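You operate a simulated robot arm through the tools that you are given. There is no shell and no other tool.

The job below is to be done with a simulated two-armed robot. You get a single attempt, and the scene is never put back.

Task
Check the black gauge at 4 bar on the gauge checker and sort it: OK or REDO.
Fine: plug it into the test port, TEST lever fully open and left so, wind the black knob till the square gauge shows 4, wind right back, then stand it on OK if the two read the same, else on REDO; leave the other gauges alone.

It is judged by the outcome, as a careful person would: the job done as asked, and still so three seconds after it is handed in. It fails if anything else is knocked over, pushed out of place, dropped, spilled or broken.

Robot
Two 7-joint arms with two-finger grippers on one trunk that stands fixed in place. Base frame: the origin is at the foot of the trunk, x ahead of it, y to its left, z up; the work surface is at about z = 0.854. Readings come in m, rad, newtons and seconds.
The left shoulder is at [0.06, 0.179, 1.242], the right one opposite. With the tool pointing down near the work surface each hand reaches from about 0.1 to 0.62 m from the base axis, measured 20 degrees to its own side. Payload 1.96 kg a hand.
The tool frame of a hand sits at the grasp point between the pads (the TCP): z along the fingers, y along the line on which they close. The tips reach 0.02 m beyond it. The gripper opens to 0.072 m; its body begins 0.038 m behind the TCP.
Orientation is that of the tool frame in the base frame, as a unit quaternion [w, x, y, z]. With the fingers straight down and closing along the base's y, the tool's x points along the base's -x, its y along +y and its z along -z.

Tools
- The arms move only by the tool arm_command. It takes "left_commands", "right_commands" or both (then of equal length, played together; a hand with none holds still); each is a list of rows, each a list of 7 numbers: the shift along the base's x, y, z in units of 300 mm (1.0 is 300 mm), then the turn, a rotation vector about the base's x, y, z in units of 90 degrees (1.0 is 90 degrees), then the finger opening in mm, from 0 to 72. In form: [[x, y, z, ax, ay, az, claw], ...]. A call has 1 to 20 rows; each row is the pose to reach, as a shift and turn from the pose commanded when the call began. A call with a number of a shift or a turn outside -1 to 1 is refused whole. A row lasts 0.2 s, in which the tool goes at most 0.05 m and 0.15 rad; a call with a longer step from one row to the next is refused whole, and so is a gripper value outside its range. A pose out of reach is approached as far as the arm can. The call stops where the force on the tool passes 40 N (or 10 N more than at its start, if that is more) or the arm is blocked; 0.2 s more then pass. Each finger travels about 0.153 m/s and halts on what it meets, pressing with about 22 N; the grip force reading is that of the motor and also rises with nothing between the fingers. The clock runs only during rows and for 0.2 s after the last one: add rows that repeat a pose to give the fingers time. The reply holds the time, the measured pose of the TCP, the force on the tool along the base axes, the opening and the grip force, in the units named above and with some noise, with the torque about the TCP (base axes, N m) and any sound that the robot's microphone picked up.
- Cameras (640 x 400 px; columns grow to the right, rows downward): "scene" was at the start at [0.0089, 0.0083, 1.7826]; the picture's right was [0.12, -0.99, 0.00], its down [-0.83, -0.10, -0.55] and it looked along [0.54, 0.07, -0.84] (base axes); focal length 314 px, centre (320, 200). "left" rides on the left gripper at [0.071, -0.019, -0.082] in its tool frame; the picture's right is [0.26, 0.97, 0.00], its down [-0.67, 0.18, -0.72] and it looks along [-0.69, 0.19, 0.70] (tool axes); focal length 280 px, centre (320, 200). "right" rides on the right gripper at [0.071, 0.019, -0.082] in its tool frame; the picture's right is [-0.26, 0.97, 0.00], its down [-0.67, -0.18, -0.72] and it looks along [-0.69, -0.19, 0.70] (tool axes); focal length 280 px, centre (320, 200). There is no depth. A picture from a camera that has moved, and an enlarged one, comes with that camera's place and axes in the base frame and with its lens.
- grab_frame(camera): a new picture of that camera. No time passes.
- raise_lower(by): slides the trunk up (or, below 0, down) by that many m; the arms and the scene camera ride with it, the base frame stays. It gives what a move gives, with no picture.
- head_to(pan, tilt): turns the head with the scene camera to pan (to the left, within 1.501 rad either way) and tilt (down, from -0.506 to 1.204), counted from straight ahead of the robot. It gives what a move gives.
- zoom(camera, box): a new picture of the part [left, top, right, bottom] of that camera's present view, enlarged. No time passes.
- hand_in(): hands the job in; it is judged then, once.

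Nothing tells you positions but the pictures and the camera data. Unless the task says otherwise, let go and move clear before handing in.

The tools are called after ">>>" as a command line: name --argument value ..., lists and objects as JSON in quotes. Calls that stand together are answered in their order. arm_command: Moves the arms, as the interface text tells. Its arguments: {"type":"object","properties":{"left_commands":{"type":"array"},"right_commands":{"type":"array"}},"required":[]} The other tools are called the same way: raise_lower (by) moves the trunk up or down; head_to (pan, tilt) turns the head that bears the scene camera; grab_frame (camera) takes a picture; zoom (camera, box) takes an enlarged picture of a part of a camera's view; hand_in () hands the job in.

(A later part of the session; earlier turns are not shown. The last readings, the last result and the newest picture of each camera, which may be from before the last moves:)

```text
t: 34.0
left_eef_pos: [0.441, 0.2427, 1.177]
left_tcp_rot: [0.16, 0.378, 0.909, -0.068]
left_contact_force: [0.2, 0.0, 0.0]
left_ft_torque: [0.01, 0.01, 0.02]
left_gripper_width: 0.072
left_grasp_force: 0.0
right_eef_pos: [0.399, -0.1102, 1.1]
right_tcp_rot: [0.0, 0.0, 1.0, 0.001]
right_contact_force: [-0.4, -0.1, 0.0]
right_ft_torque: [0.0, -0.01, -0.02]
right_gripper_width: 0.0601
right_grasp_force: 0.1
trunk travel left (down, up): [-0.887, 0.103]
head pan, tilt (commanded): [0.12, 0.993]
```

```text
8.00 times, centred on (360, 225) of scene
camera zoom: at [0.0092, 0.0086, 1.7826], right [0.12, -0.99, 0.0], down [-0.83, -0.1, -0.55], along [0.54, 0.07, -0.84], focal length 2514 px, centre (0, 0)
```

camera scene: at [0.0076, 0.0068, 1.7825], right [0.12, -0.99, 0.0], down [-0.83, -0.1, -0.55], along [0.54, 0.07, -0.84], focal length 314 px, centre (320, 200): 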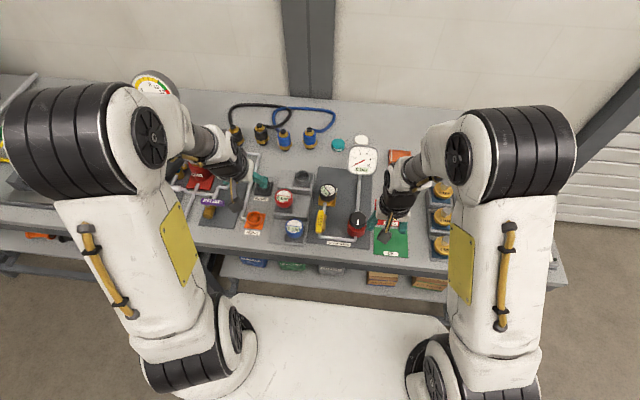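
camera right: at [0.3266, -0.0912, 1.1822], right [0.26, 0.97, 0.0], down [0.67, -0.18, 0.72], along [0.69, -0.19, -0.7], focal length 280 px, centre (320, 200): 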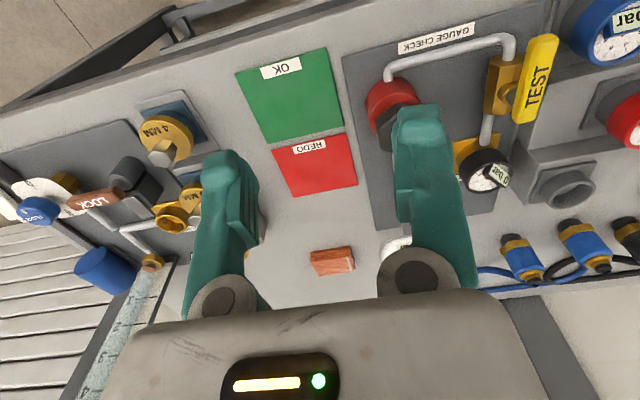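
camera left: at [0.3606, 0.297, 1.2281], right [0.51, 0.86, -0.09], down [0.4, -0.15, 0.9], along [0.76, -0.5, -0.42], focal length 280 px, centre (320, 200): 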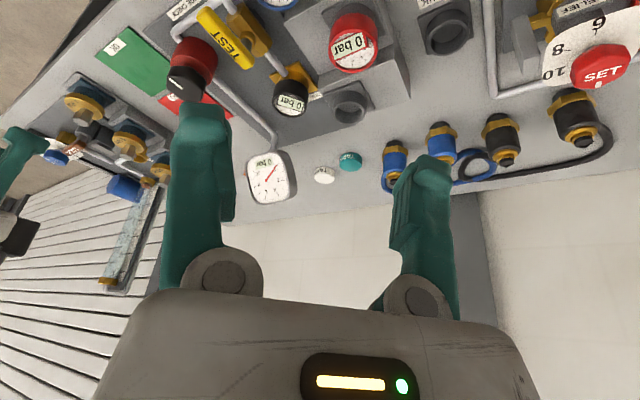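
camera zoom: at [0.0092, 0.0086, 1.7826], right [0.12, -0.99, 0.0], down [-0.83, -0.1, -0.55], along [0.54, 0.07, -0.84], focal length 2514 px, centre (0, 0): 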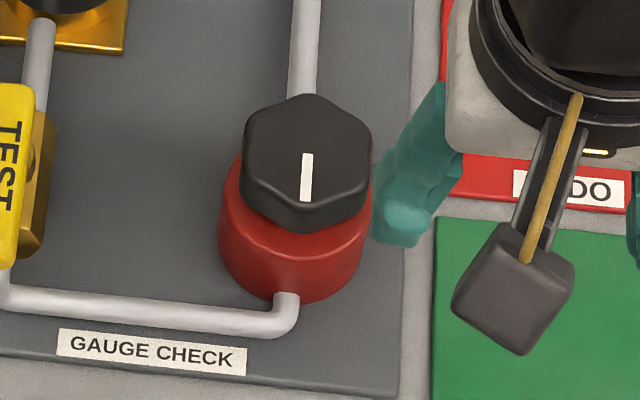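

>>> zoom --camera "left" --box '[130, 0, 330, 130]'

>>> zoom --camera "left" --box '[230, 60, 330, 220]'

>>> zoom --camera "right" --box '[340, 40, 560, 200]'

```text
3.08 times, centred on (230, 65) of left
camera zoom: at [0.3606, 0.297, 1.2281], right [0.51, 0.86, -0.09], down [0.4, -0.15, 0.9], along [0.76, -0.5, -0.42], focal length 863 px, centre (597, 615)
```

zoom: 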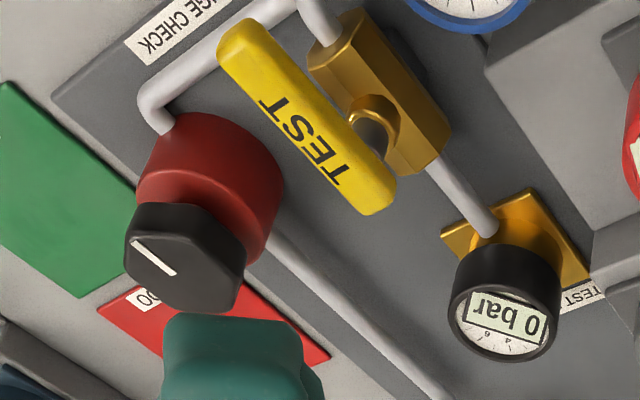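

```text
2.50 times, centred on (280, 140) of left
camera zoom: at [0.3606, 0.297, 1.2281], right [0.51, 0.86, -0.09], down [0.4, -0.15, 0.9], along [0.76, -0.5, -0.42], focal length 701 px, centre (420, 350)
```

zoom: 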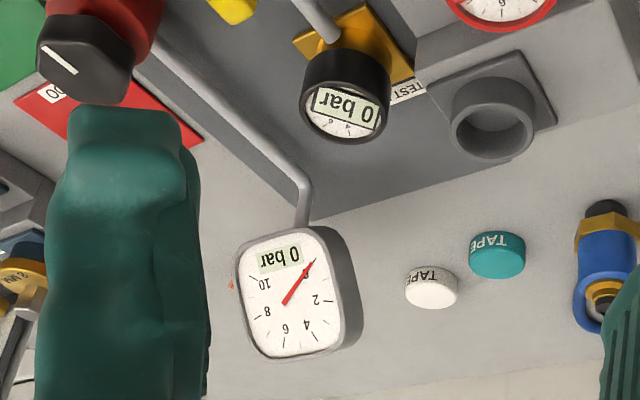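

```text
2.50 times, centred on (450, 120) of right
camera zoom: at [0.3279, -0.0896, 1.1818], right [0.26, 0.97, 0.0], down [0.67, -0.18, 0.72], along [0.69, -0.19, -0.7], focal length 701 px, centre (-5, 400)
```

zoom: 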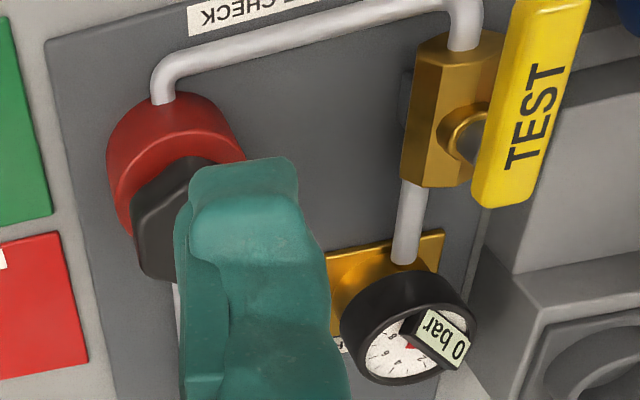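

Both gauges are readable from the left camera. I'll move the right hand above the knob at about (0.509, -0.053) and check centring.

>>> arm_command --right_commands '[[0.0917, 0.0475, -0.05, 0, 0, 0, 72], [0.183, 0.095, -0.12, 0, 0, 0, 72], [0.275, 0.143, -0.21, 0, 0, 0, 72], [0.367, 0.19, -0.3, 0, 0, 0, 72], [0.367, 0.19, -0.3, 0, 0, 0, 72]]'

>>> grab_frame --camera "right"

>>> grab_frame --camera "left"

```text
t: 35.2
left_eef_pos: [0.4403, 0.2425, 1.1772]
left_tcp_rot: [0.161, 0.377, 0.909, -0.067]
left_contact_force: [-0.2, 0.4, 0.2]
left_ft_torque: [-0.02, -0.01, -0.05]
left_gripper_width: 0.0721
left_grasp_force: 0.0
right_eef_pos: [0.5102, -0.0543, 1.0084]
right_tcp_rot: [0.001, 0.0, 1.0, 0.001]
right_contact_force: [-0.4, -0.4, -0.2]
right_ft_torque: [0.01, 0.01, -0.01]
right_gripper_width: 0.0722
right_grasp_force: 0.0
trunk travel left (down, up): [-0.887, 0.103]
head pan, tilt (commanded): [0.12, 0.993]
```

```text
taken
camera right: at [0.4381, -0.0329, 1.0911], right [0.26, 0.96, 0.0], down [0.67, -0.18, 0.72], along [0.69, -0.19, -0.7], focal length 280 px, centre (320, 200)
```

right: 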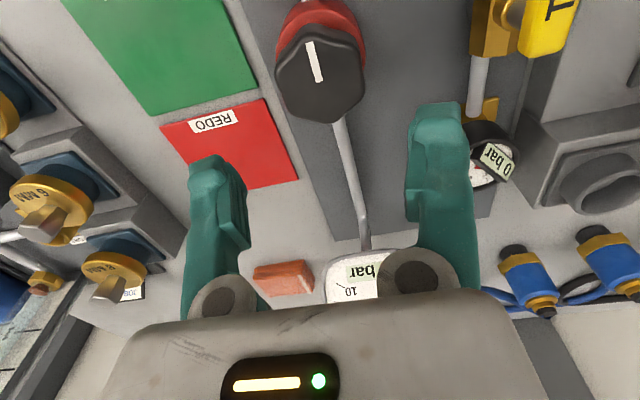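

```text
taken
camera left: at [0.3599, 0.2966, 1.2285], right [0.51, 0.86, -0.09], down [0.4, -0.15, 0.9], along [0.76, -0.5, -0.42], focal length 280 px, centre (320, 200)
```

left: 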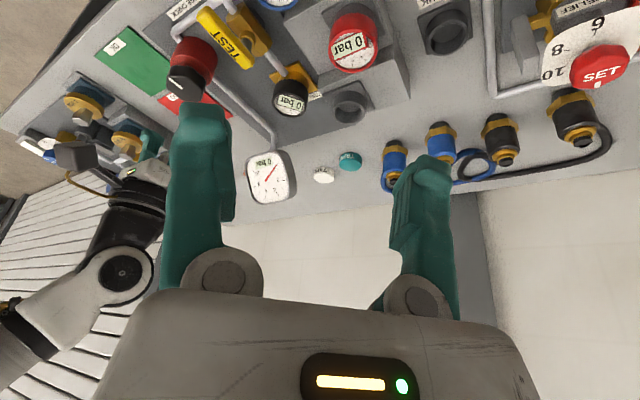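

>>> zoom --camera "right" --box '[250, 0, 400, 140]'

```text
2.86 times, centred on (325, 70) of right
camera zoom: at [0.4381, -0.0329, 1.0911], right [0.26, 0.96, 0.0], down [0.67, -0.18, 0.72], along [0.69, -0.19, -0.7], focal length 801 px, centre (306, 571)
```

zoom: 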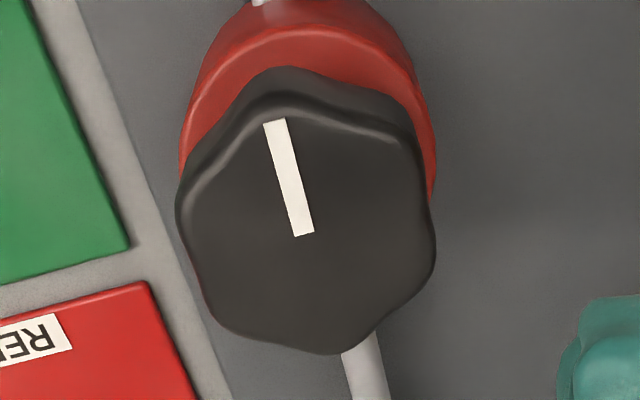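

The knob is centred at about (0.5066, -0.0512) with its top near z 0.918. I'll go down around it, gripping only the black part.

>>> arm_command --right_commands '[[-0.008, 0.003, -0.08, 0, 0, 0, 72], [-0.008, 0.003, -0.16, 0, 0, 0, 72], [-0.008, 0.003, -0.24, 0, 0, 0, 72], [-0.008, 0.003, -0.3, 0, 0, 0, 72], [-0.008, 0.003, -0.3, 0, 0, 0, 72]]'

>>> grab_frame --camera "right"

>>> zoom --camera "left" --box '[100, 0, 330, 220]'

```text
t: 36.4
left_eef_pos: [0.4413, 0.2429, 1.1773]
left_tcp_rot: [0.161, 0.377, 0.91, -0.067]
left_contact_force: [0.0, 0.1, -0.1]
left_ft_torque: [0.0, 0.01, 0.02]
left_gripper_width: 0.0721
left_grasp_force: 0.0
right_eef_pos: [0.5089, -0.0523, 0.9185]
right_tcp_rot: [0.0, 0.0, 1.0, 0.001]
right_contact_force: [-0.1, 0.8, 0.4]
right_ft_torque: [0.03, -0.01, -0.02]
right_gripper_width: 0.072
right_grasp_force: 0.0
trunk travel left (down, up): [-0.887, 0.103]
head pan, tilt (commanded): [0.12, 0.993]
```

```text
taken
camera right: at [0.4371, -0.0316, 1.0017], right [0.26, 0.97, 0.0], down [0.67, -0.18, 0.72], along [0.69, -0.19, -0.7], focal length 280 px, centre (320, 200)
```

right: 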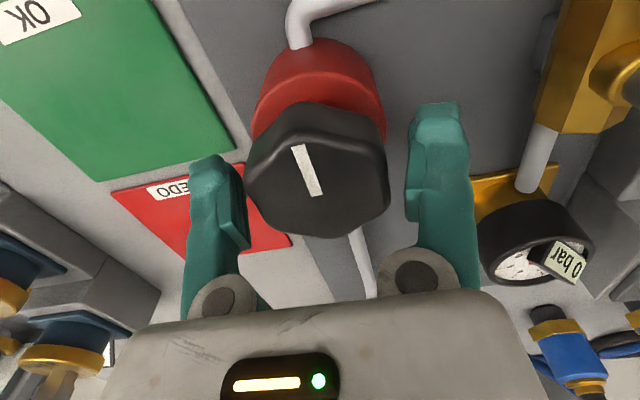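

```text
1.82 times, centred on (215, 110) of left
camera zoom: at [0.3602, 0.2967, 1.2284], right [0.51, 0.86, -0.09], down [0.4, -0.14, 0.9], along [0.76, -0.5, -0.42], focal length 510 px, centre (511, 364)
```

zoom: 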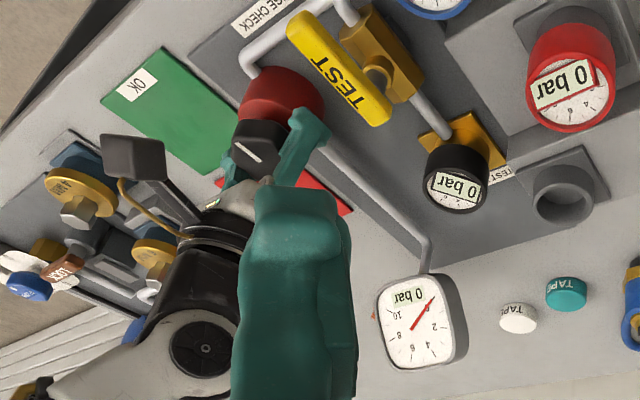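

The knob sits between the fingers; I'll lower 4 mm more and close on it.

>>> arm_command --right_commands '[[0, 0, -0.014, 0, 0, 0, 72], [0, 0, -0.014, 0, 0, 0, 40], [0, 0, -0.014, 0, 0, 0, 40], [0, 0, -0.014, 0, 0, 0, 40]]'

>>> grab_frame --camera "right"

>>> zoom --camera "left" --box '[100, 0, 330, 220]'

```text
t: 37.4
left_eef_pos: [0.4408, 0.2431, 1.1774]
left_tcp_rot: [0.161, 0.377, 0.91, -0.067]
left_contact_force: [0.1, -0.3, -0.1]
left_ft_torque: [0.04, -0.03, 0.02]
left_gripper_width: 0.0723
left_grasp_force: 0.1
right_eef_pos: [0.5073, -0.0529, 0.9149]
right_tcp_rot: [0.0, -0.001, 1.0, 0.0]
right_contact_force: [-1.6, 0.2, -1.2]
right_ft_torque: [-0.08, 0.34, -0.01]
right_gripper_width: 0.0521
right_grasp_force: 40.4
trunk travel left (down, up): [-0.887, 0.103]
head pan, tilt (commanded): [0.12, 0.993]
```

```text
taken
camera right: at [0.4364, -0.0311, 0.9967], right [0.26, 0.97, 0.0], down [0.67, -0.18, 0.71], along [0.69, -0.19, -0.7], focal length 280 px, centre (320, 200)
```

right: 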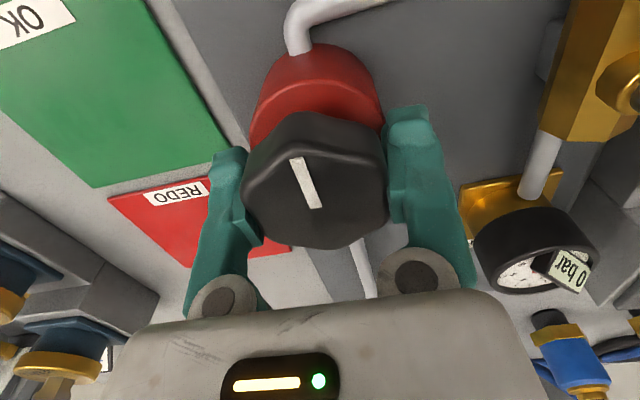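

```text
1.82 times, centred on (215, 110) of left
camera zoom: at [0.3605, 0.2968, 1.2282], right [0.51, 0.86, -0.09], down [0.4, -0.14, 0.9], along [0.76, -0.5, -0.42], focal length 510 px, centre (511, 364)
```

zoom: 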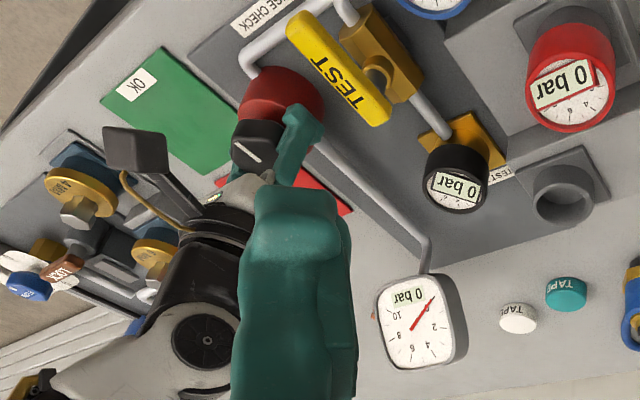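

The knob is gripped at 52 mm. I'll turn it 30° clockwise (seen from above) and watch the square gauge.

>>> arm_command --right_commands '[[0, 0, 0, 0, 0, -0.0833, 40], [0, 0, 0, 0, 0, -0.1667, 40], [0, 0, 0, 0, 0, -0.25, 40], [0, 0, 0, 0, 0, -0.3333, 40]]'

>>> grab_frame --camera "right"

>>> zoom --camera "left" --box '[180, 30, 330, 220]'

```text
t: 38.4
left_eef_pos: [0.4396, 0.2427, 1.1795]
left_tcp_rot: [0.162, 0.377, 0.91, -0.067]
left_contact_force: [0.7, 1.2, 0.7]
left_ft_torque: [0.01, 0.03, -0.03]
left_gripper_width: 0.0718
left_grasp_force: 0.0
right_eef_pos: [0.5064, -0.053, 0.9154]
right_tcp_rot: [0.002, 0.26, 0.966, 0.0]
right_contact_force: [0.7, -3.4, 24.8]
right_ft_torque: [-0.06, 0.11, 1.28]
right_gripper_width: 0.0511
right_grasp_force: 40.3
trunk travel left (down, up): [-0.887, 0.103]
head pan, tilt (commanded): [0.12, 0.993]
```

```text
taken
camera right: at [0.4548, 0.0006, 0.9978], right [0.71, 0.7, 0.01], down [0.49, -0.5, 0.72], along [0.51, -0.51, -0.7], focal length 280 px, centre (320, 200)
```

right: 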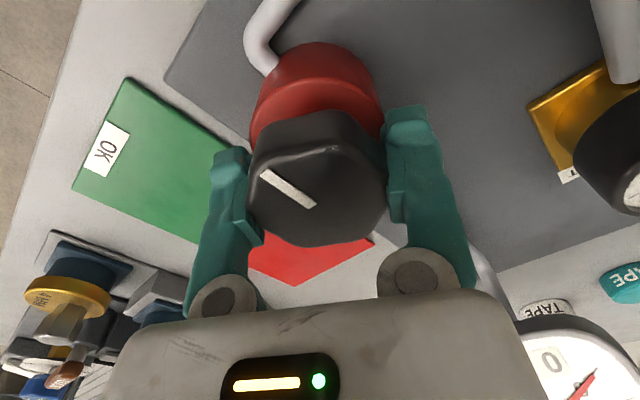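

```text
2.11 times, centred on (255, 125) of left
camera zoom: at [0.358, 0.2962, 1.2295], right [0.51, 0.86, -0.09], down [0.4, -0.15, 0.9], along [0.76, -0.5, -0.42], focal length 590 px, centre (457, 358)
```

zoom: 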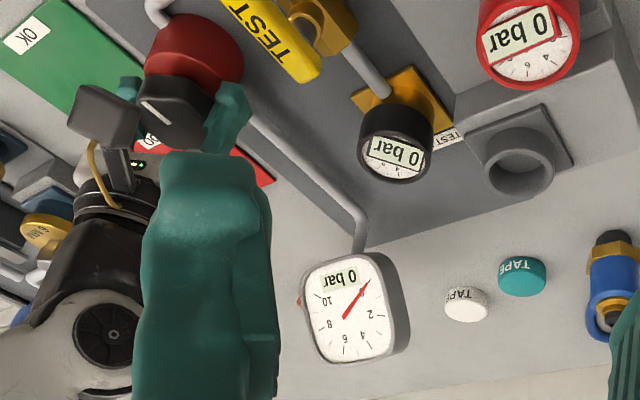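

The hand slipped round the knob while the pointer stayed put, with 1.3 N·m of torque, so clockwise is against its stop. I'll go back and try counter-clockwise.

>>> arm_command --right_commands '[[0, 0, 0, 0, 0, 0.0833, 40], [0, 0, 0, 0, 0, 0.1667, 40], [0, 0, 0, 0, 0, 0.25, 40], [0, 0, 0, 0, 0, 0.3333, 40]]'

>>> grab_frame --camera "right"

>>> zoom --camera "left" --box '[180, 30, 330, 220]'

```text
t: 39.4
left_eef_pos: [0.4387, 0.2443, 1.1774]
left_tcp_rot: [0.161, 0.376, 0.91, -0.066]
left_contact_force: [0.0, 0.0, 0.7]
left_ft_torque: [0.02, 0.02, -0.02]
left_gripper_width: 0.0721
left_grasp_force: 0.1
right_eef_pos: [0.5066, -0.0511, 0.9145]
right_tcp_rot: [0.001, -0.001, 1.0, 0.001]
right_contact_force: [6.7, 3.8, 25.0]
right_ft_torque: [0.24, -0.91, 0.01]
right_gripper_width: 0.0511
right_grasp_force: 40.2
trunk travel left (down, up): [-0.887, 0.103]
head pan, tilt (commanded): [0.12, 0.993]
```

```text
taken
camera right: at [0.436, -0.0313, 0.9977], right [0.26, 0.97, 0.0], down [0.67, -0.18, 0.72], along [0.69, -0.18, -0.7], focal length 280 px, centre (320, 200)
```

right: 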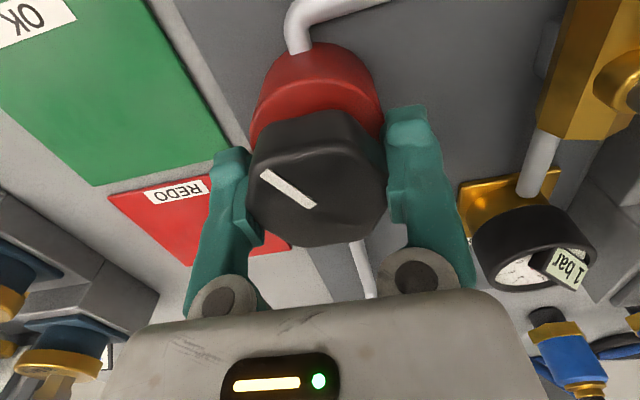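

```text
2.11 times, centred on (255, 125) of left
camera zoom: at [0.3587, 0.2979, 1.2286], right [0.51, 0.86, -0.09], down [0.4, -0.14, 0.9], along [0.76, -0.5, -0.42], focal length 590 px, centre (457, 358)
```

zoom: 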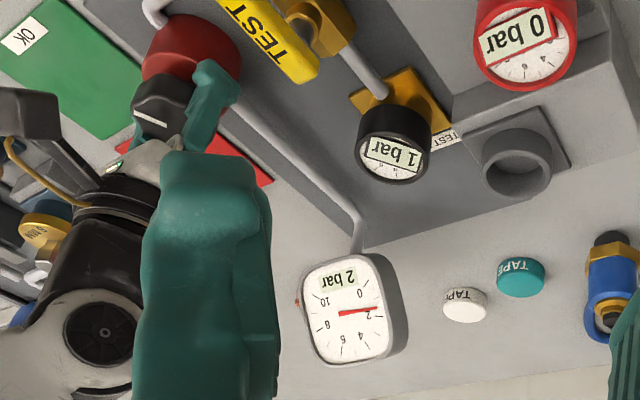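

Counter-clockwise raises the pressure: the square gauge now shows 2 and the black one shows 1. I'll look closely before continuing.

>>> zoom --camera "left" --box '[235, 140, 305, 210]'

>>> zoom --camera "left" --box '[255, 60, 325, 130]'

>>> zoom --camera "right" --box '[200, 80, 440, 280]'

```text
5.71 times, centred on (270, 175) of left
camera zoom: at [0.3587, 0.2979, 1.2286], right [0.51, 0.86, -0.09], down [0.4, -0.14, 0.9], along [0.76, -0.5, -0.42], focal length 1602 px, centre (606, 343)
```

zoom: 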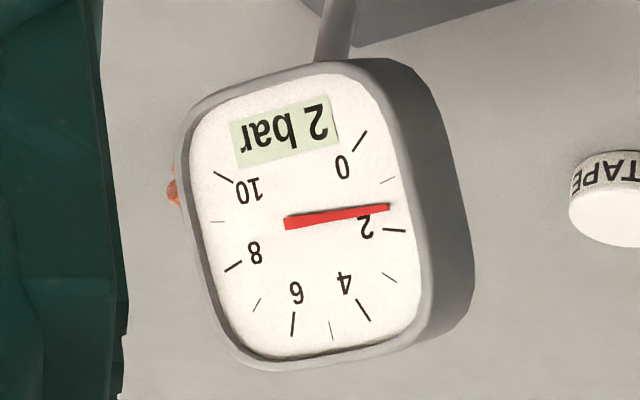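

```text
5.71 times, centred on (290, 95) of left
camera zoom: at [0.3587, 0.2979, 1.2286], right [0.51, 0.86, -0.09], down [0.4, -0.14, 0.9], along [0.76, -0.5, -0.42], focal length 1602 px, centre (491, 800)
```

zoom: 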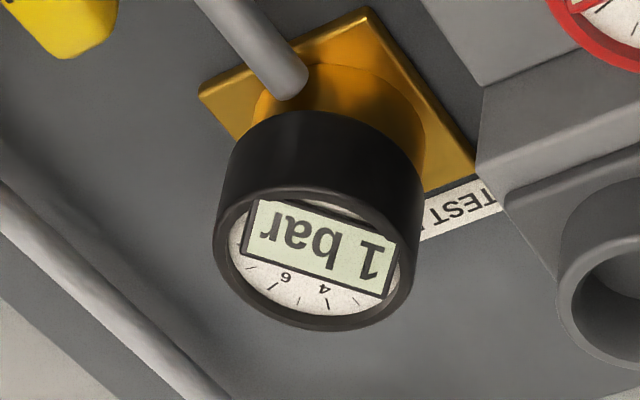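

```text
2.00 times, centred on (320, 180) of right
camera zoom: at [0.436, -0.0313, 0.9977], right [0.26, 0.97, 0.0], down [0.67, -0.18, 0.72], along [0.69, -0.18, -0.7], focal length 561 px, centre (320, 240)
```

zoom: 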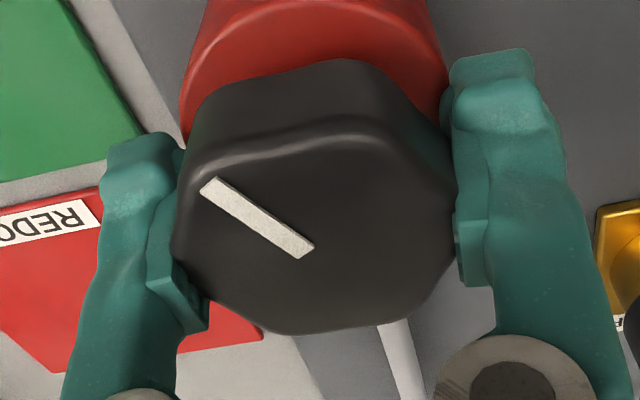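

The needle is near 1.6 on the square gauge. I'll turn another 30° counter-clockwise and re-read.

>>> arm_command --right_commands '[[0, 0, 0, 0, 0, 0.0833, 40], [0, 0, 0, 0, 0, 0.1667, 40], [0, 0, 0, 0, 0, 0.25, 40], [0, 0, 0, 0, 0, 0.3333, 40]]'

>>> zoom --camera "left" --box '[235, 140, 305, 210]'

>>> zoom --camera "left" --box '[255, 60, 325, 130]'

>>> zoom --camera "right" --box '[200, 80, 440, 280]'

```text
t: 40.4
left_eef_pos: [0.4386, 0.2446, 1.1778]
left_tcp_rot: [0.162, 0.378, 0.909, -0.067]
left_contact_force: [-0.5, -0.2, 0.1]
left_ft_torque: [-0.03, 0.02, -0.01]
left_gripper_width: 0.072
left_grasp_force: 0.1
right_eef_pos: [0.508, -0.0512, 0.9159]
right_tcp_rot: [0.002, -0.26, 0.966, 0.0]
right_contact_force: [7.2, 8.8, 35.5]
right_ft_torque: [0.41, -0.11, -0.02]
right_gripper_width: 0.051
right_grasp_force: 39.5
trunk travel left (down, up): [-0.887, 0.103]
head pan, tilt (commanded): [0.12, 0.993]
```

```text
5.71 times, centred on (270, 175) of left
camera zoom: at [0.3579, 0.2987, 1.2288], right [0.51, 0.86, -0.09], down [0.4, -0.14, 0.9], along [0.76, -0.5, -0.42], focal length 1602 px, centre (606, 343)
```

zoom: 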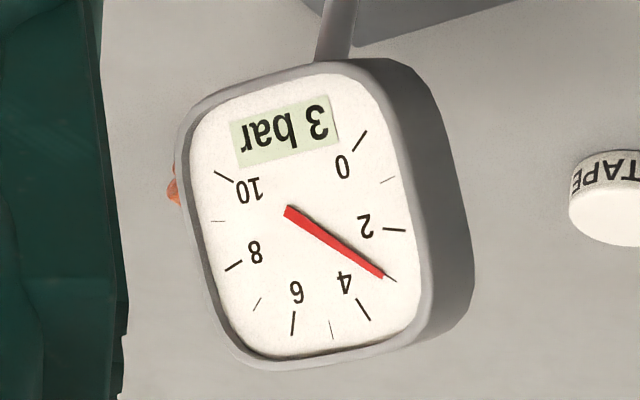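

```text
5.71 times, centred on (290, 95) of left
camera zoom: at [0.3579, 0.2987, 1.2288], right [0.51, 0.86, -0.09], down [0.4, -0.14, 0.9], along [0.76, -0.5, -0.42], focal length 1602 px, centre (491, 800)
```

zoom: 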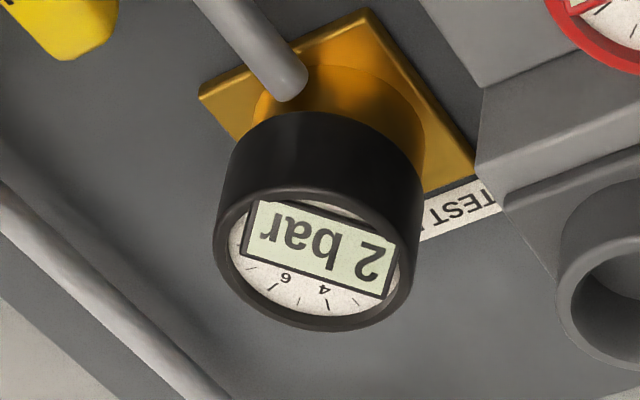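

```text
2.00 times, centred on (320, 180) of right
camera zoom: at [0.4356, -0.0682, 0.9976], right [-0.26, 0.97, 0.0], down [0.67, 0.18, 0.72], along [0.69, 0.19, -0.7], focal length 561 px, centre (320, 240)
```

zoom: 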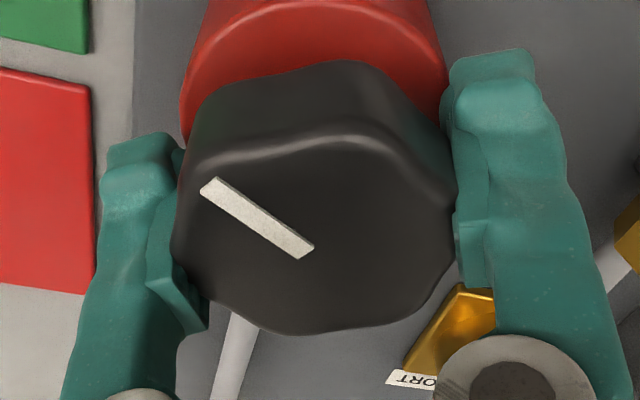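

Square shows 3.0 (needle on the 3 mark) while black shows 2; it's about 20° per bar. I'll ease the hand up slightly, since there's an upward load, and turn about 20° more.

>>> arm_command --right_commands '[[0, 0, 0.005, 0, 0, 0.07, 40], [0, 0, 0.008, 0, 0, 0.14, 40], [0, 0, 0.008, 0, 0, 0.2, 40]]'

>>> zoom --camera "left" --box '[235, 140, 305, 210]'

>>> zoom --camera "left" --box '[255, 60, 325, 130]'

>>> zoom --camera "right" --box '[200, 80, 440, 280]'

```text
t: 41.2
left_eef_pos: [0.4408, 0.244, 1.1771]
left_tcp_rot: [0.161, 0.376, 0.91, -0.067]
left_contact_force: [0.6, 0.0, -0.5]
left_ft_torque: [-0.03, -0.01, -0.01]
left_gripper_width: 0.0719
left_grasp_force: 0.0
right_eef_pos: [0.5065, -0.0506, 0.9156]
right_tcp_rot: [-0.003, -0.408, 0.913, 0.0]
right_contact_force: [2.3, 15.2, -3.4]
right_ft_torque: [0.72, -1.17, 0.03]
right_gripper_width: 0.0511
right_grasp_force: 40.0
trunk travel left (down, up): [-0.887, 0.103]
head pan, tilt (commanded): [0.12, 0.993]
```

```text
5.71 times, centred on (270, 175) of left
camera zoom: at [0.3607, 0.2992, 1.2272], right [0.51, 0.86, -0.09], down [0.4, -0.14, 0.9], along [0.76, -0.5, -0.42], focal length 1602 px, centre (606, 343)
```

zoom: 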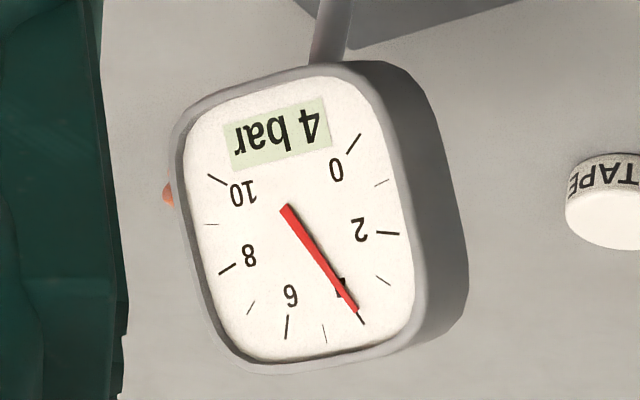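

```text
5.71 times, centred on (290, 95) of left
camera zoom: at [0.3607, 0.2992, 1.2272], right [0.51, 0.86, -0.09], down [0.4, -0.14, 0.9], along [0.76, -0.5, -0.42], focal length 1602 px, centre (491, 800)
```

zoom: 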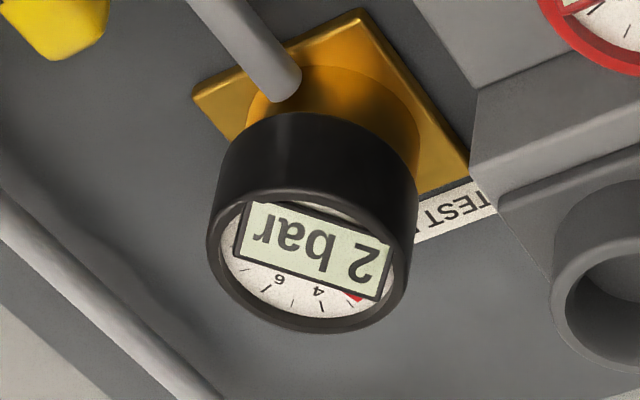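

```text
2.00 times, centred on (320, 180) of right
camera zoom: at [0.445, -0.0886, 0.9982], right [-0.54, 0.84, 0.0], down [0.59, 0.38, 0.71], along [0.6, 0.39, -0.7], focal length 561 px, centre (320, 240)
```

zoom: 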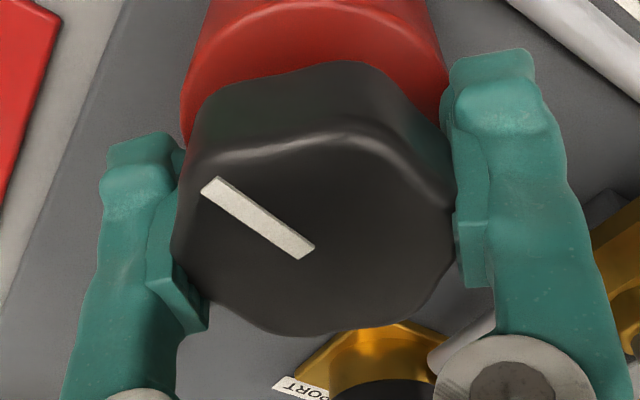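

The square gauge shows 4 bar with its needle on the 4 mark, and the black gauge shows 2. I'll wait a second to let both settle and read again.

>>> arm_command --right_commands '[[0, 0, 0, 0, 0, 0.008, 40], [0, 0, 0, 0, 0, 0.01, 40], [0, 0, 0, 0, 0, 0.01, 40], [0, 0, 0, 0, 0, 0.01, 40], [0, 0, 0, 0, 0, 0.01, 40]]'

>>> zoom --camera "left" --box '[245, 145, 300, 205]'

>>> zoom --camera "left" --box '[270, 75, 315, 120]'

>>> zoom --camera "scene" --box '[300, 140, 390, 240]'

```text
t: 42.5
left_eef_pos: [0.4432, 0.2453, 1.1756]
left_tcp_rot: [0.16, 0.377, 0.91, -0.068]
left_contact_force: [-0.6, -0.7, -0.3]
left_ft_torque: [0.0, 0.01, 0.0]
left_gripper_width: 0.0719
left_grasp_force: 0.1
right_eef_pos: [0.5057, -0.0493, 0.916]
right_tcp_rot: [-0.004, -0.415, 0.91, 0.002]
right_contact_force: [0.5, 15.1, -7.0]
right_ft_torque: [-1.72, 0.71, -0.07]
right_gripper_width: 0.0509
right_grasp_force: 39.7
trunk travel left (down, up): [-0.887, 0.103]
head pan, tilt (commanded): [0.12, 0.993]
stopped in row 5 (right hand): the force on the tool passed its limit at 40 N (the readings are from after the stop); the commanded pose is now the measured one
```

```text
6.67 times, centred on (272, 175) of left
camera zoom: at [0.362, 0.2978, 1.2279], right [0.51, 0.86, -0.09], down [0.41, -0.14, 0.9], along [0.76, -0.5, -0.42], focal length 1869 px, centre (637, 367)
```

zoom: 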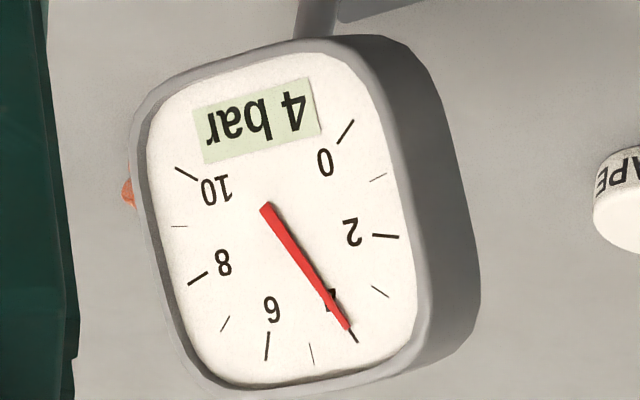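

```text
8.89 times, centred on (292, 98) of left
camera zoom: at [0.362, 0.2978, 1.2279], right [0.51, 0.86, -0.09], down [0.41, -0.14, 0.9], along [0.76, -0.5, -0.42], focal length 2492 px, centre (564, 1111)
```

zoom: 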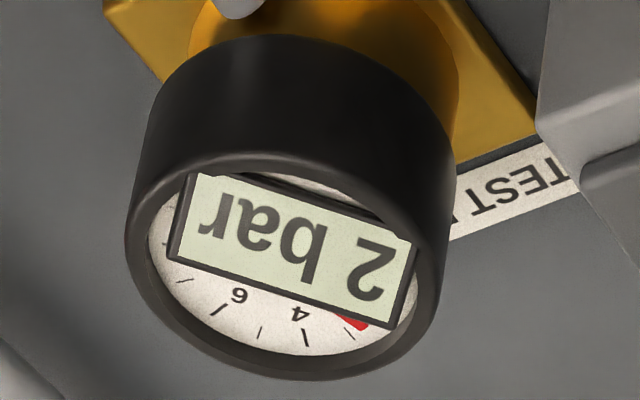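

```text
4.00 times, centred on (345, 190) of scene
camera zoom: at [0.0111, 0.0103, 1.7831], right [0.12, -0.99, 0.0], down [-0.83, -0.1, -0.54], along [0.54, 0.06, -0.84], focal length 1257 px, centre (220, 240)
```

zoom: 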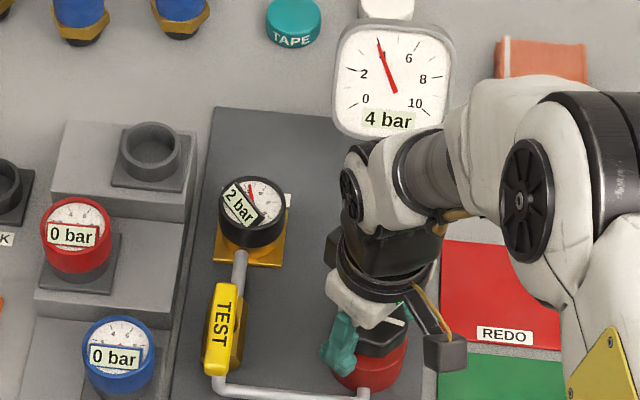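

>>> zoom --camera "scene" --box '[312, 178, 347, 208]'

>>> zoom --camera "scene" --box '[340, 140, 380, 180]'

>>> grab_frame --camera "right"

```text
13.33 times, centred on (330, 193) of scene
camera zoom: at [0.0111, 0.0103, 1.7831], right [0.12, -0.99, 0.0], down [-0.83, -0.1, -0.54], along [0.54, 0.06, -0.84], focal length 4190 px, centre (193, 293)
```

zoom: 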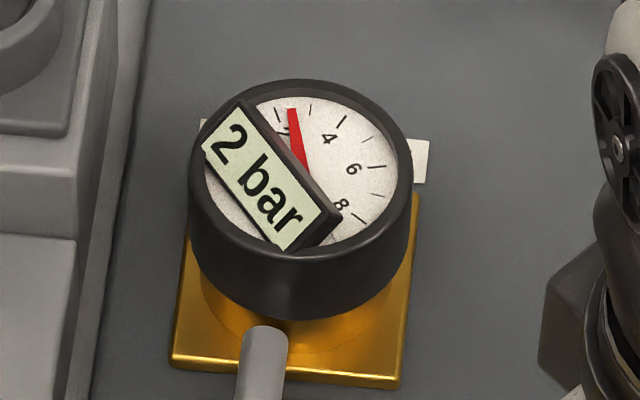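

```text
10.00 times, centred on (360, 160) of scene
camera zoom: at [0.0111, 0.0103, 1.7831], right [0.12, -0.99, 0.0], down [-0.83, -0.1, -0.54], along [0.54, 0.06, -0.84], focal length 3142 px, centre (-80, 600)
```

zoom: 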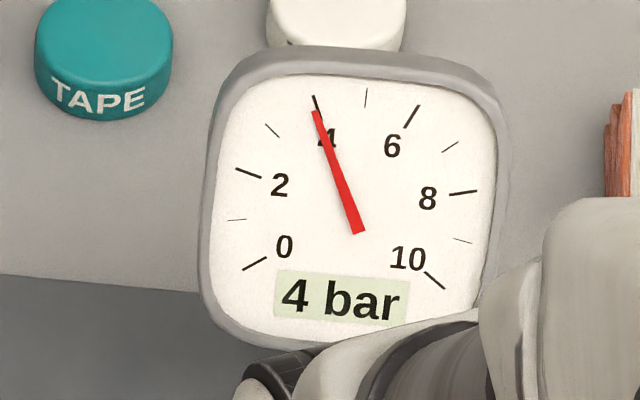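

```text
taken
camera right: at [0.4458, -0.0898, 0.9988], right [-0.56, 0.83, 0.01], down [0.59, 0.39, 0.71], along [0.59, 0.4, -0.7], focal length 280 px, centre (320, 200)
```

right: 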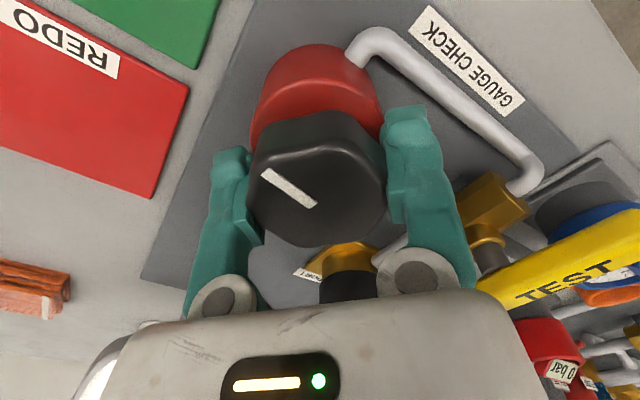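

Clear result: at exactly 4 bar on the square gauge the black one reads about 2.4 (display 2), so it goes to REDO. Now I'll wind the knob right back, in stages.

>>> arm_command --right_commands '[[0, 0, 0, 0, 0, -0.075, 40], [0, 0, 0, 0, 0, -0.15, 40], [0, 0, 0, 0, 0, -0.225, 40], [0, 0, 0, 0, 0, -0.3, 40], [0, 0, 0, 0, 0, -0.375, 40], [0, 0, 0, 0, 0, -0.45, 40]]'

>>> zoom --camera "left" --box '[180, 30, 330, 220]'

>>> zoom --camera "right" --box '[200, 80, 440, 280]'

```text
t: 43.9
left_eef_pos: [0.4415, 0.2445, 1.1768]
left_tcp_rot: [0.161, 0.377, 0.909, -0.068]
left_contact_force: [0.1, 0.4, 0.4]
left_ft_torque: [-0.02, -0.01, -0.01]
left_gripper_width: 0.0718
left_grasp_force: 0.1
right_eef_pos: [0.507, -0.0517, 0.9163]
right_tcp_rot: [-0.003, -0.073, 0.997, 0.002]
right_contact_force: [1.7, 8.8, -9.2]
right_ft_torque: [0.01, -0.33, -0.01]
right_gripper_width: 0.0506
right_grasp_force: 39.9
trunk travel left (down, up): [-0.887, 0.103]
head pan, tilt (commanded): [0.12, 0.993]
```

```text
2.11 times, centred on (255, 125) of left
camera zoom: at [0.3615, 0.2981, 1.2275], right [0.51, 0.86, -0.09], down [0.41, -0.14, 0.9], along [0.76, -0.5, -0.42], focal length 590 px, centre (457, 358)
```

zoom: 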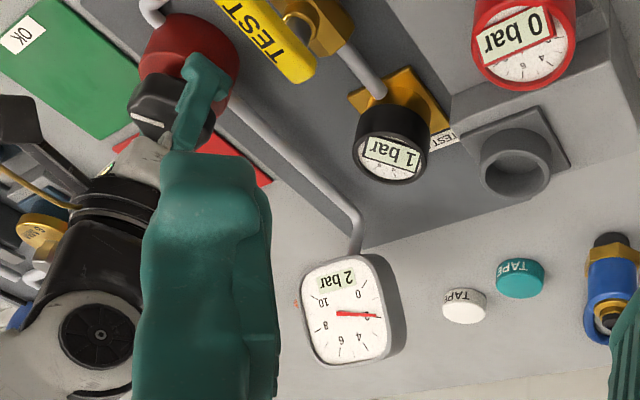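

```text
2.00 times, centred on (320, 180) of right
camera zoom: at [0.4343, -0.0415, 0.9988], right [0.12, 0.99, 0.0], down [0.7, -0.09, 0.71], along [0.71, -0.08, -0.7], focal length 561 px, centre (320, 240)
```

zoom: 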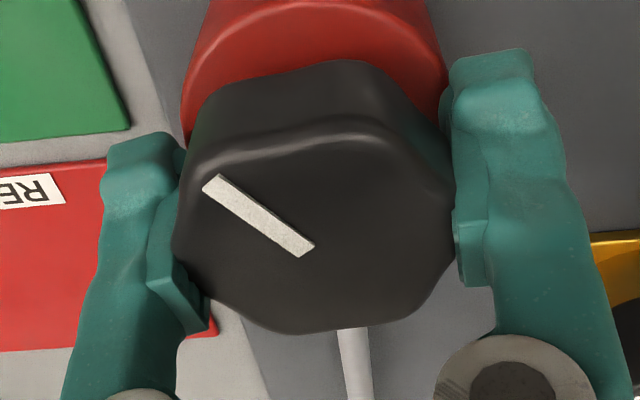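

>>> arm_command --right_commands '[[0, 0, 0, 0, 0, -0.075, 40], [0, 0, 0, 0, 0, -0.15, 40], [0, 0, 0, 0, 0, -0.225, 40], [0, 0, 0, 0, 0, -0.3, 40], [0, 0, 0, 0, 0, -0.36, 40], [0, 0, 0, 0, 0, -0.4, 40]]'

>>> zoom --camera "left" --box '[180, 30, 330, 220]'

>>> zoom --camera "right" --box '[200, 80, 440, 280]'

```text
t: 45.3
left_eef_pos: [0.4426, 0.2437, 1.1781]
left_tcp_rot: [0.16, 0.377, 0.91, -0.067]
left_contact_force: [-0.3, -0.4, -0.4]
left_ft_torque: [0.01, -0.02, 0.01]
left_gripper_width: 0.0721
left_grasp_force: 0.0
right_eef_pos: [0.5068, -0.0532, 0.9162]
right_tcp_rot: [-0.002, 0.24, 0.971, 0.002]
right_contact_force: [0.1, 3.9, -8.0]
right_ft_torque: [-0.25, -0.04, -0.03]
right_gripper_width: 0.0508
right_grasp_force: 40.3
trunk travel left (down, up): [-0.887, 0.103]
head pan, tilt (commanded): [0.12, 0.993]
```

```text
2.11 times, centred on (255, 125) of left
camera zoom: at [0.3613, 0.2974, 1.2278], right [0.51, 0.86, -0.09], down [0.4, -0.14, 0.9], along [0.76, -0.5, -0.42], focal length 590 px, centre (457, 358)
```

zoom: 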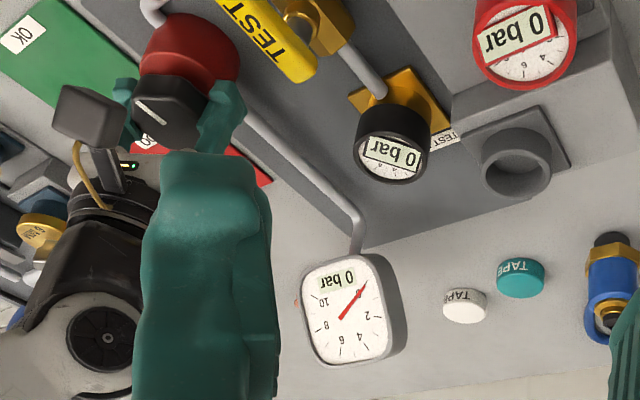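

```text
2.00 times, centred on (320, 180) of right
camera zoom: at [0.453, -0.0016, 0.9989], right [0.68, 0.73, 0.0], down [0.51, -0.48, 0.71], along [0.52, -0.48, -0.7], focal length 561 px, centre (320, 240)
```

zoom: 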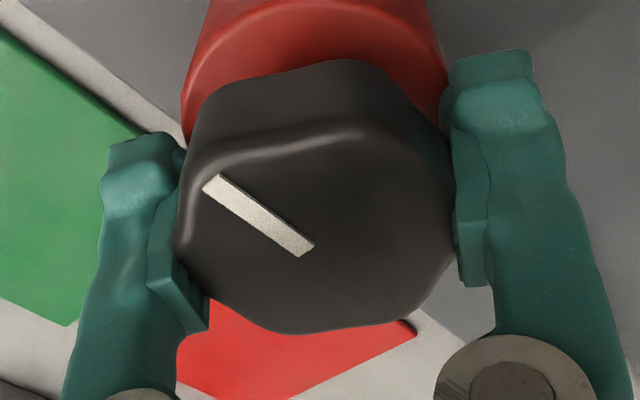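

Both read 0 but the knob isn't quite on its stop yet. I'll turn a few degrees more until the torque shows the stop.

>>> arm_command --right_commands '[[0, 0, 0, 0, 0, -0.02, 40], [0, 0, 0, 0, 0, -0.035, 40]]'

>>> zoom --camera "left" --box '[245, 145, 300, 205]'

>>> zoom --camera "right" --box '[200, 80, 440, 280]'

```text
t: 45.9
left_eef_pos: [0.4412, 0.244, 1.1784]
left_tcp_rot: [0.16, 0.376, 0.91, -0.067]
left_contact_force: [0.1, 0.7, 0.6]
left_ft_torque: [-0.04, 0.03, -0.05]
left_gripper_width: 0.0719
left_grasp_force: 0.1
right_eef_pos: [0.5064, -0.0515, 0.9162]
right_tcp_rot: [-0.001, 0.264, 0.965, 0.002]
right_contact_force: [-0.3, 0.7, -1.4]
right_ft_torque: [-0.24, 0.13, 1.29]
right_gripper_width: 0.0506
right_grasp_force: 40.5
trunk travel left (down, up): [-0.887, 0.103]
head pan, tilt (commanded): [0.12, 0.993]
```

```text
6.67 times, centred on (272, 175) of left
camera zoom: at [0.3606, 0.2969, 1.2283], right [0.51, 0.86, -0.09], down [0.4, -0.14, 0.9], along [0.76, -0.5, -0.42], focal length 1869 px, centre (637, 367)
```

zoom: 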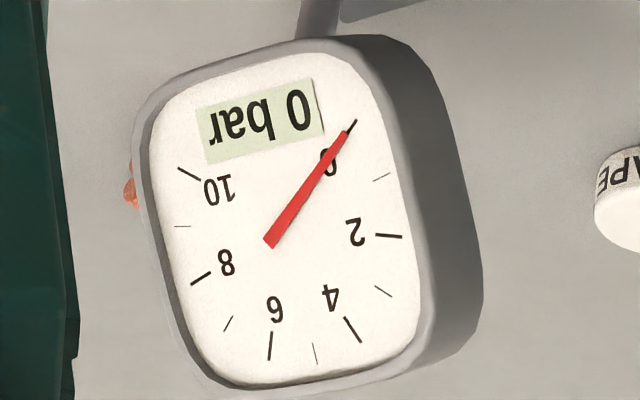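

```text
2.00 times, centred on (320, 180) of right
camera zoom: at [0.4556, 0.0009, 0.999], right [0.72, 0.7, 0.0], down [0.49, -0.5, 0.71], along [0.5, -0.51, -0.7], focal length 561 px, centre (320, 240)
```

zoom: 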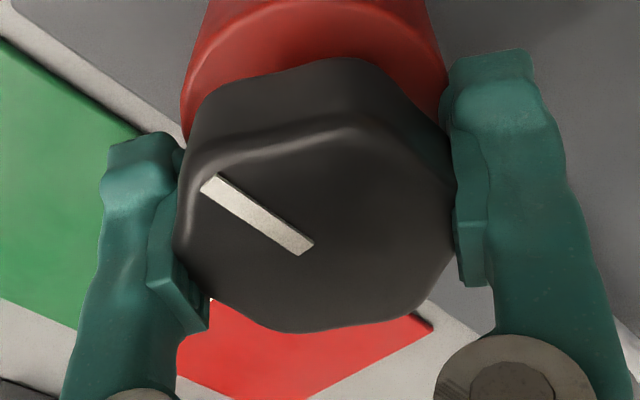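

The knob is on its stop (1.3 N·m) and the needle is dead on 0. I'll release and lift away.

>>> arm_command --right_commands '[[0, 0, 0, 0, 0, 0.008, 40], [0, 0, 0, 0, 0, 0.008, 72], [0, 0, 0, 0, 0, 0.008, 72], [0, 0, 0.08, 0, 0, 0.008, 72], [0, 0, 0.2, 0, 0, 0.008, 72], [0, 0, 0.33, 0, 0, 0.008, 72], [0, 0, 0.4, 0, 0, 0.008, 72]]'

>>> zoom --camera "left" --box '[130, 0, 330, 220]'

>>> grab_frame --camera "right"

```text
t: 47.5
left_eef_pos: [0.4416, 0.243, 1.178]
left_tcp_rot: [0.161, 0.377, 0.91, -0.067]
left_contact_force: [-0.2, 0.1, -0.3]
left_ft_torque: [0.01, 0.03, 0.01]
left_gripper_width: 0.072
left_grasp_force: 0.1
right_eef_pos: [0.5059, -0.0516, 1.0395]
right_tcp_rot: [-0.001, 0.259, 0.966, 0.003]
right_contact_force: [0.8, -0.4, 0.4]
right_ft_torque: [-0.05, -0.04, 0.01]
right_gripper_width: 0.0723
right_grasp_force: 0.1
trunk travel left (down, up): [-0.887, 0.103]
head pan, tilt (commanded): [0.12, 0.993]
```

```text
1.82 times, centred on (230, 110) of left
camera zoom: at [0.3602, 0.2968, 1.2283], right [0.51, 0.86, -0.09], down [0.4, -0.14, 0.9], along [0.76, -0.5, -0.42], focal length 510 px, centre (484, 364)
```

zoom: 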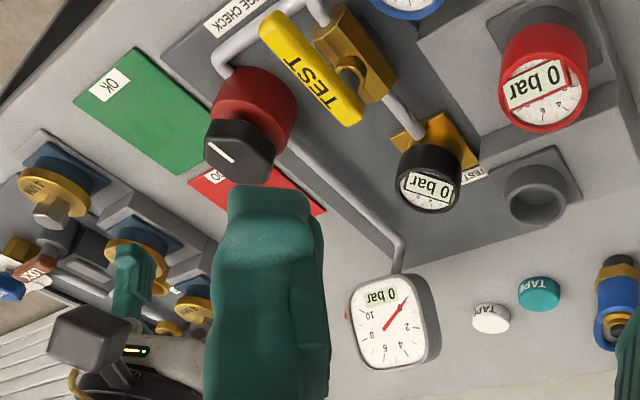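

```text
taken
camera right: at [0.4545, 0.0016, 1.1218], right [0.71, 0.71, 0.0], down [0.49, -0.5, 0.71], along [0.5, -0.5, -0.7], focal length 280 px, centre (320, 200)
```

right: 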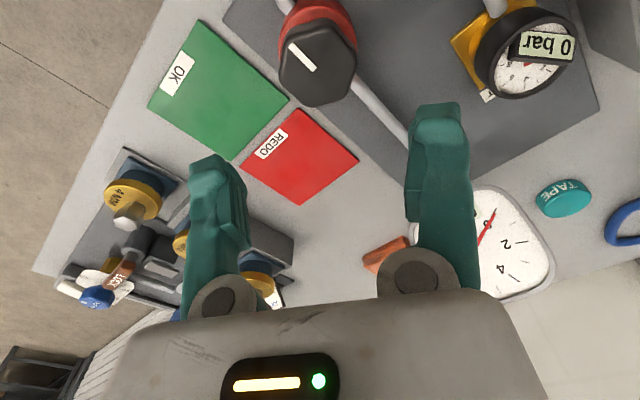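

Pressure is back to zero and the TEST lever is still open. Next the right hand will take the black gauge out of the port; I'll rise and yaw it to +45° so the fingers avoid both the stand and the pipe.

>>> arm_command --right_commands '[[0.016, 0.016, 0.03, 0, 0, 0.0926, 72], [0.032, 0.031, 0.06, 0, 0, 0.185, 72], [0.049, 0.047, 0.09, 0, 0, 0.278, 72], [0.065, 0.062, 0.11, 0, 0, 0.37, 72], [0.081, 0.078, 0.13, 0, 0, 0.463, 72], [0.098, 0.093, 0.13, 0, 0, 0.556, 72], [0.114, 0.109, 0.13, 0, 0, 0.648, 72], [0.13, 0.125, 0.13, 0, 0, 0.741, 72], [0.147, 0.14, 0.13, 0, 0, 0.8333, 72]]'

>>> grab_frame --camera "right"

>>> grab_frame --camera "left"

```text
t: 49.5
left_eef_pos: [0.4418, 0.2423, 1.1778]
left_tcp_rot: [0.16, 0.377, 0.91, -0.068]
left_contact_force: [0.0, -0.2, -0.1]
left_ft_torque: [0.03, 0.0, 0.01]
left_gripper_width: 0.0719
left_grasp_force: 0.2
right_eef_pos: [0.5501, -0.0104, 1.0737]
right_tcp_rot: [-0.004, -0.383, 0.924, 0.002]
right_contact_force: [1.1, -0.1, 0.2]
right_ft_torque: [-0.03, -0.01, 0.0]
right_gripper_width: 0.0721
right_grasp_force: 0.0
trunk travel left (down, up): [-0.887, 0.103]
head pan, tilt (commanded): [0.12, 0.993]
```

```text
taken
camera right: at [0.4867, -0.0452, 1.1572], right [-0.5, 0.87, 0.0], down [0.61, 0.35, 0.71], along [0.61, 0.36, -0.7], focal length 280 px, centre (320, 200)
```

right: 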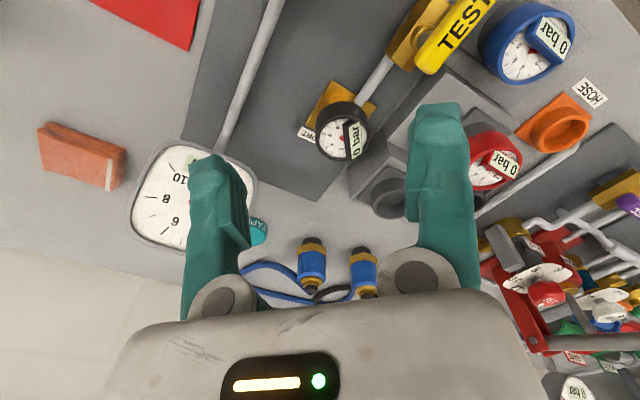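

```text
taken
camera left: at [0.3607, 0.2968, 1.2282], right [0.51, 0.86, -0.09], down [0.4, -0.14, 0.9], along [0.76, -0.5, -0.42], focal length 280 px, centre (320, 200)
```

left: 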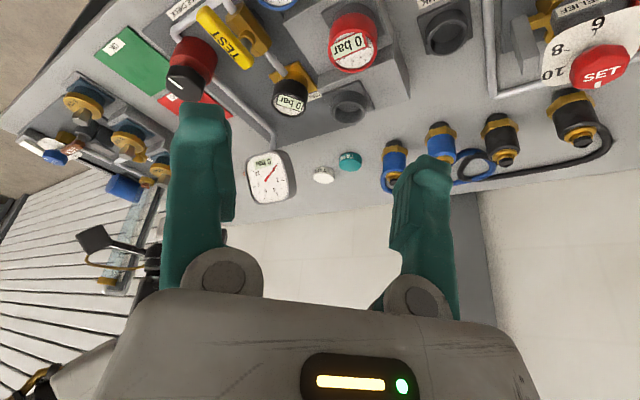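

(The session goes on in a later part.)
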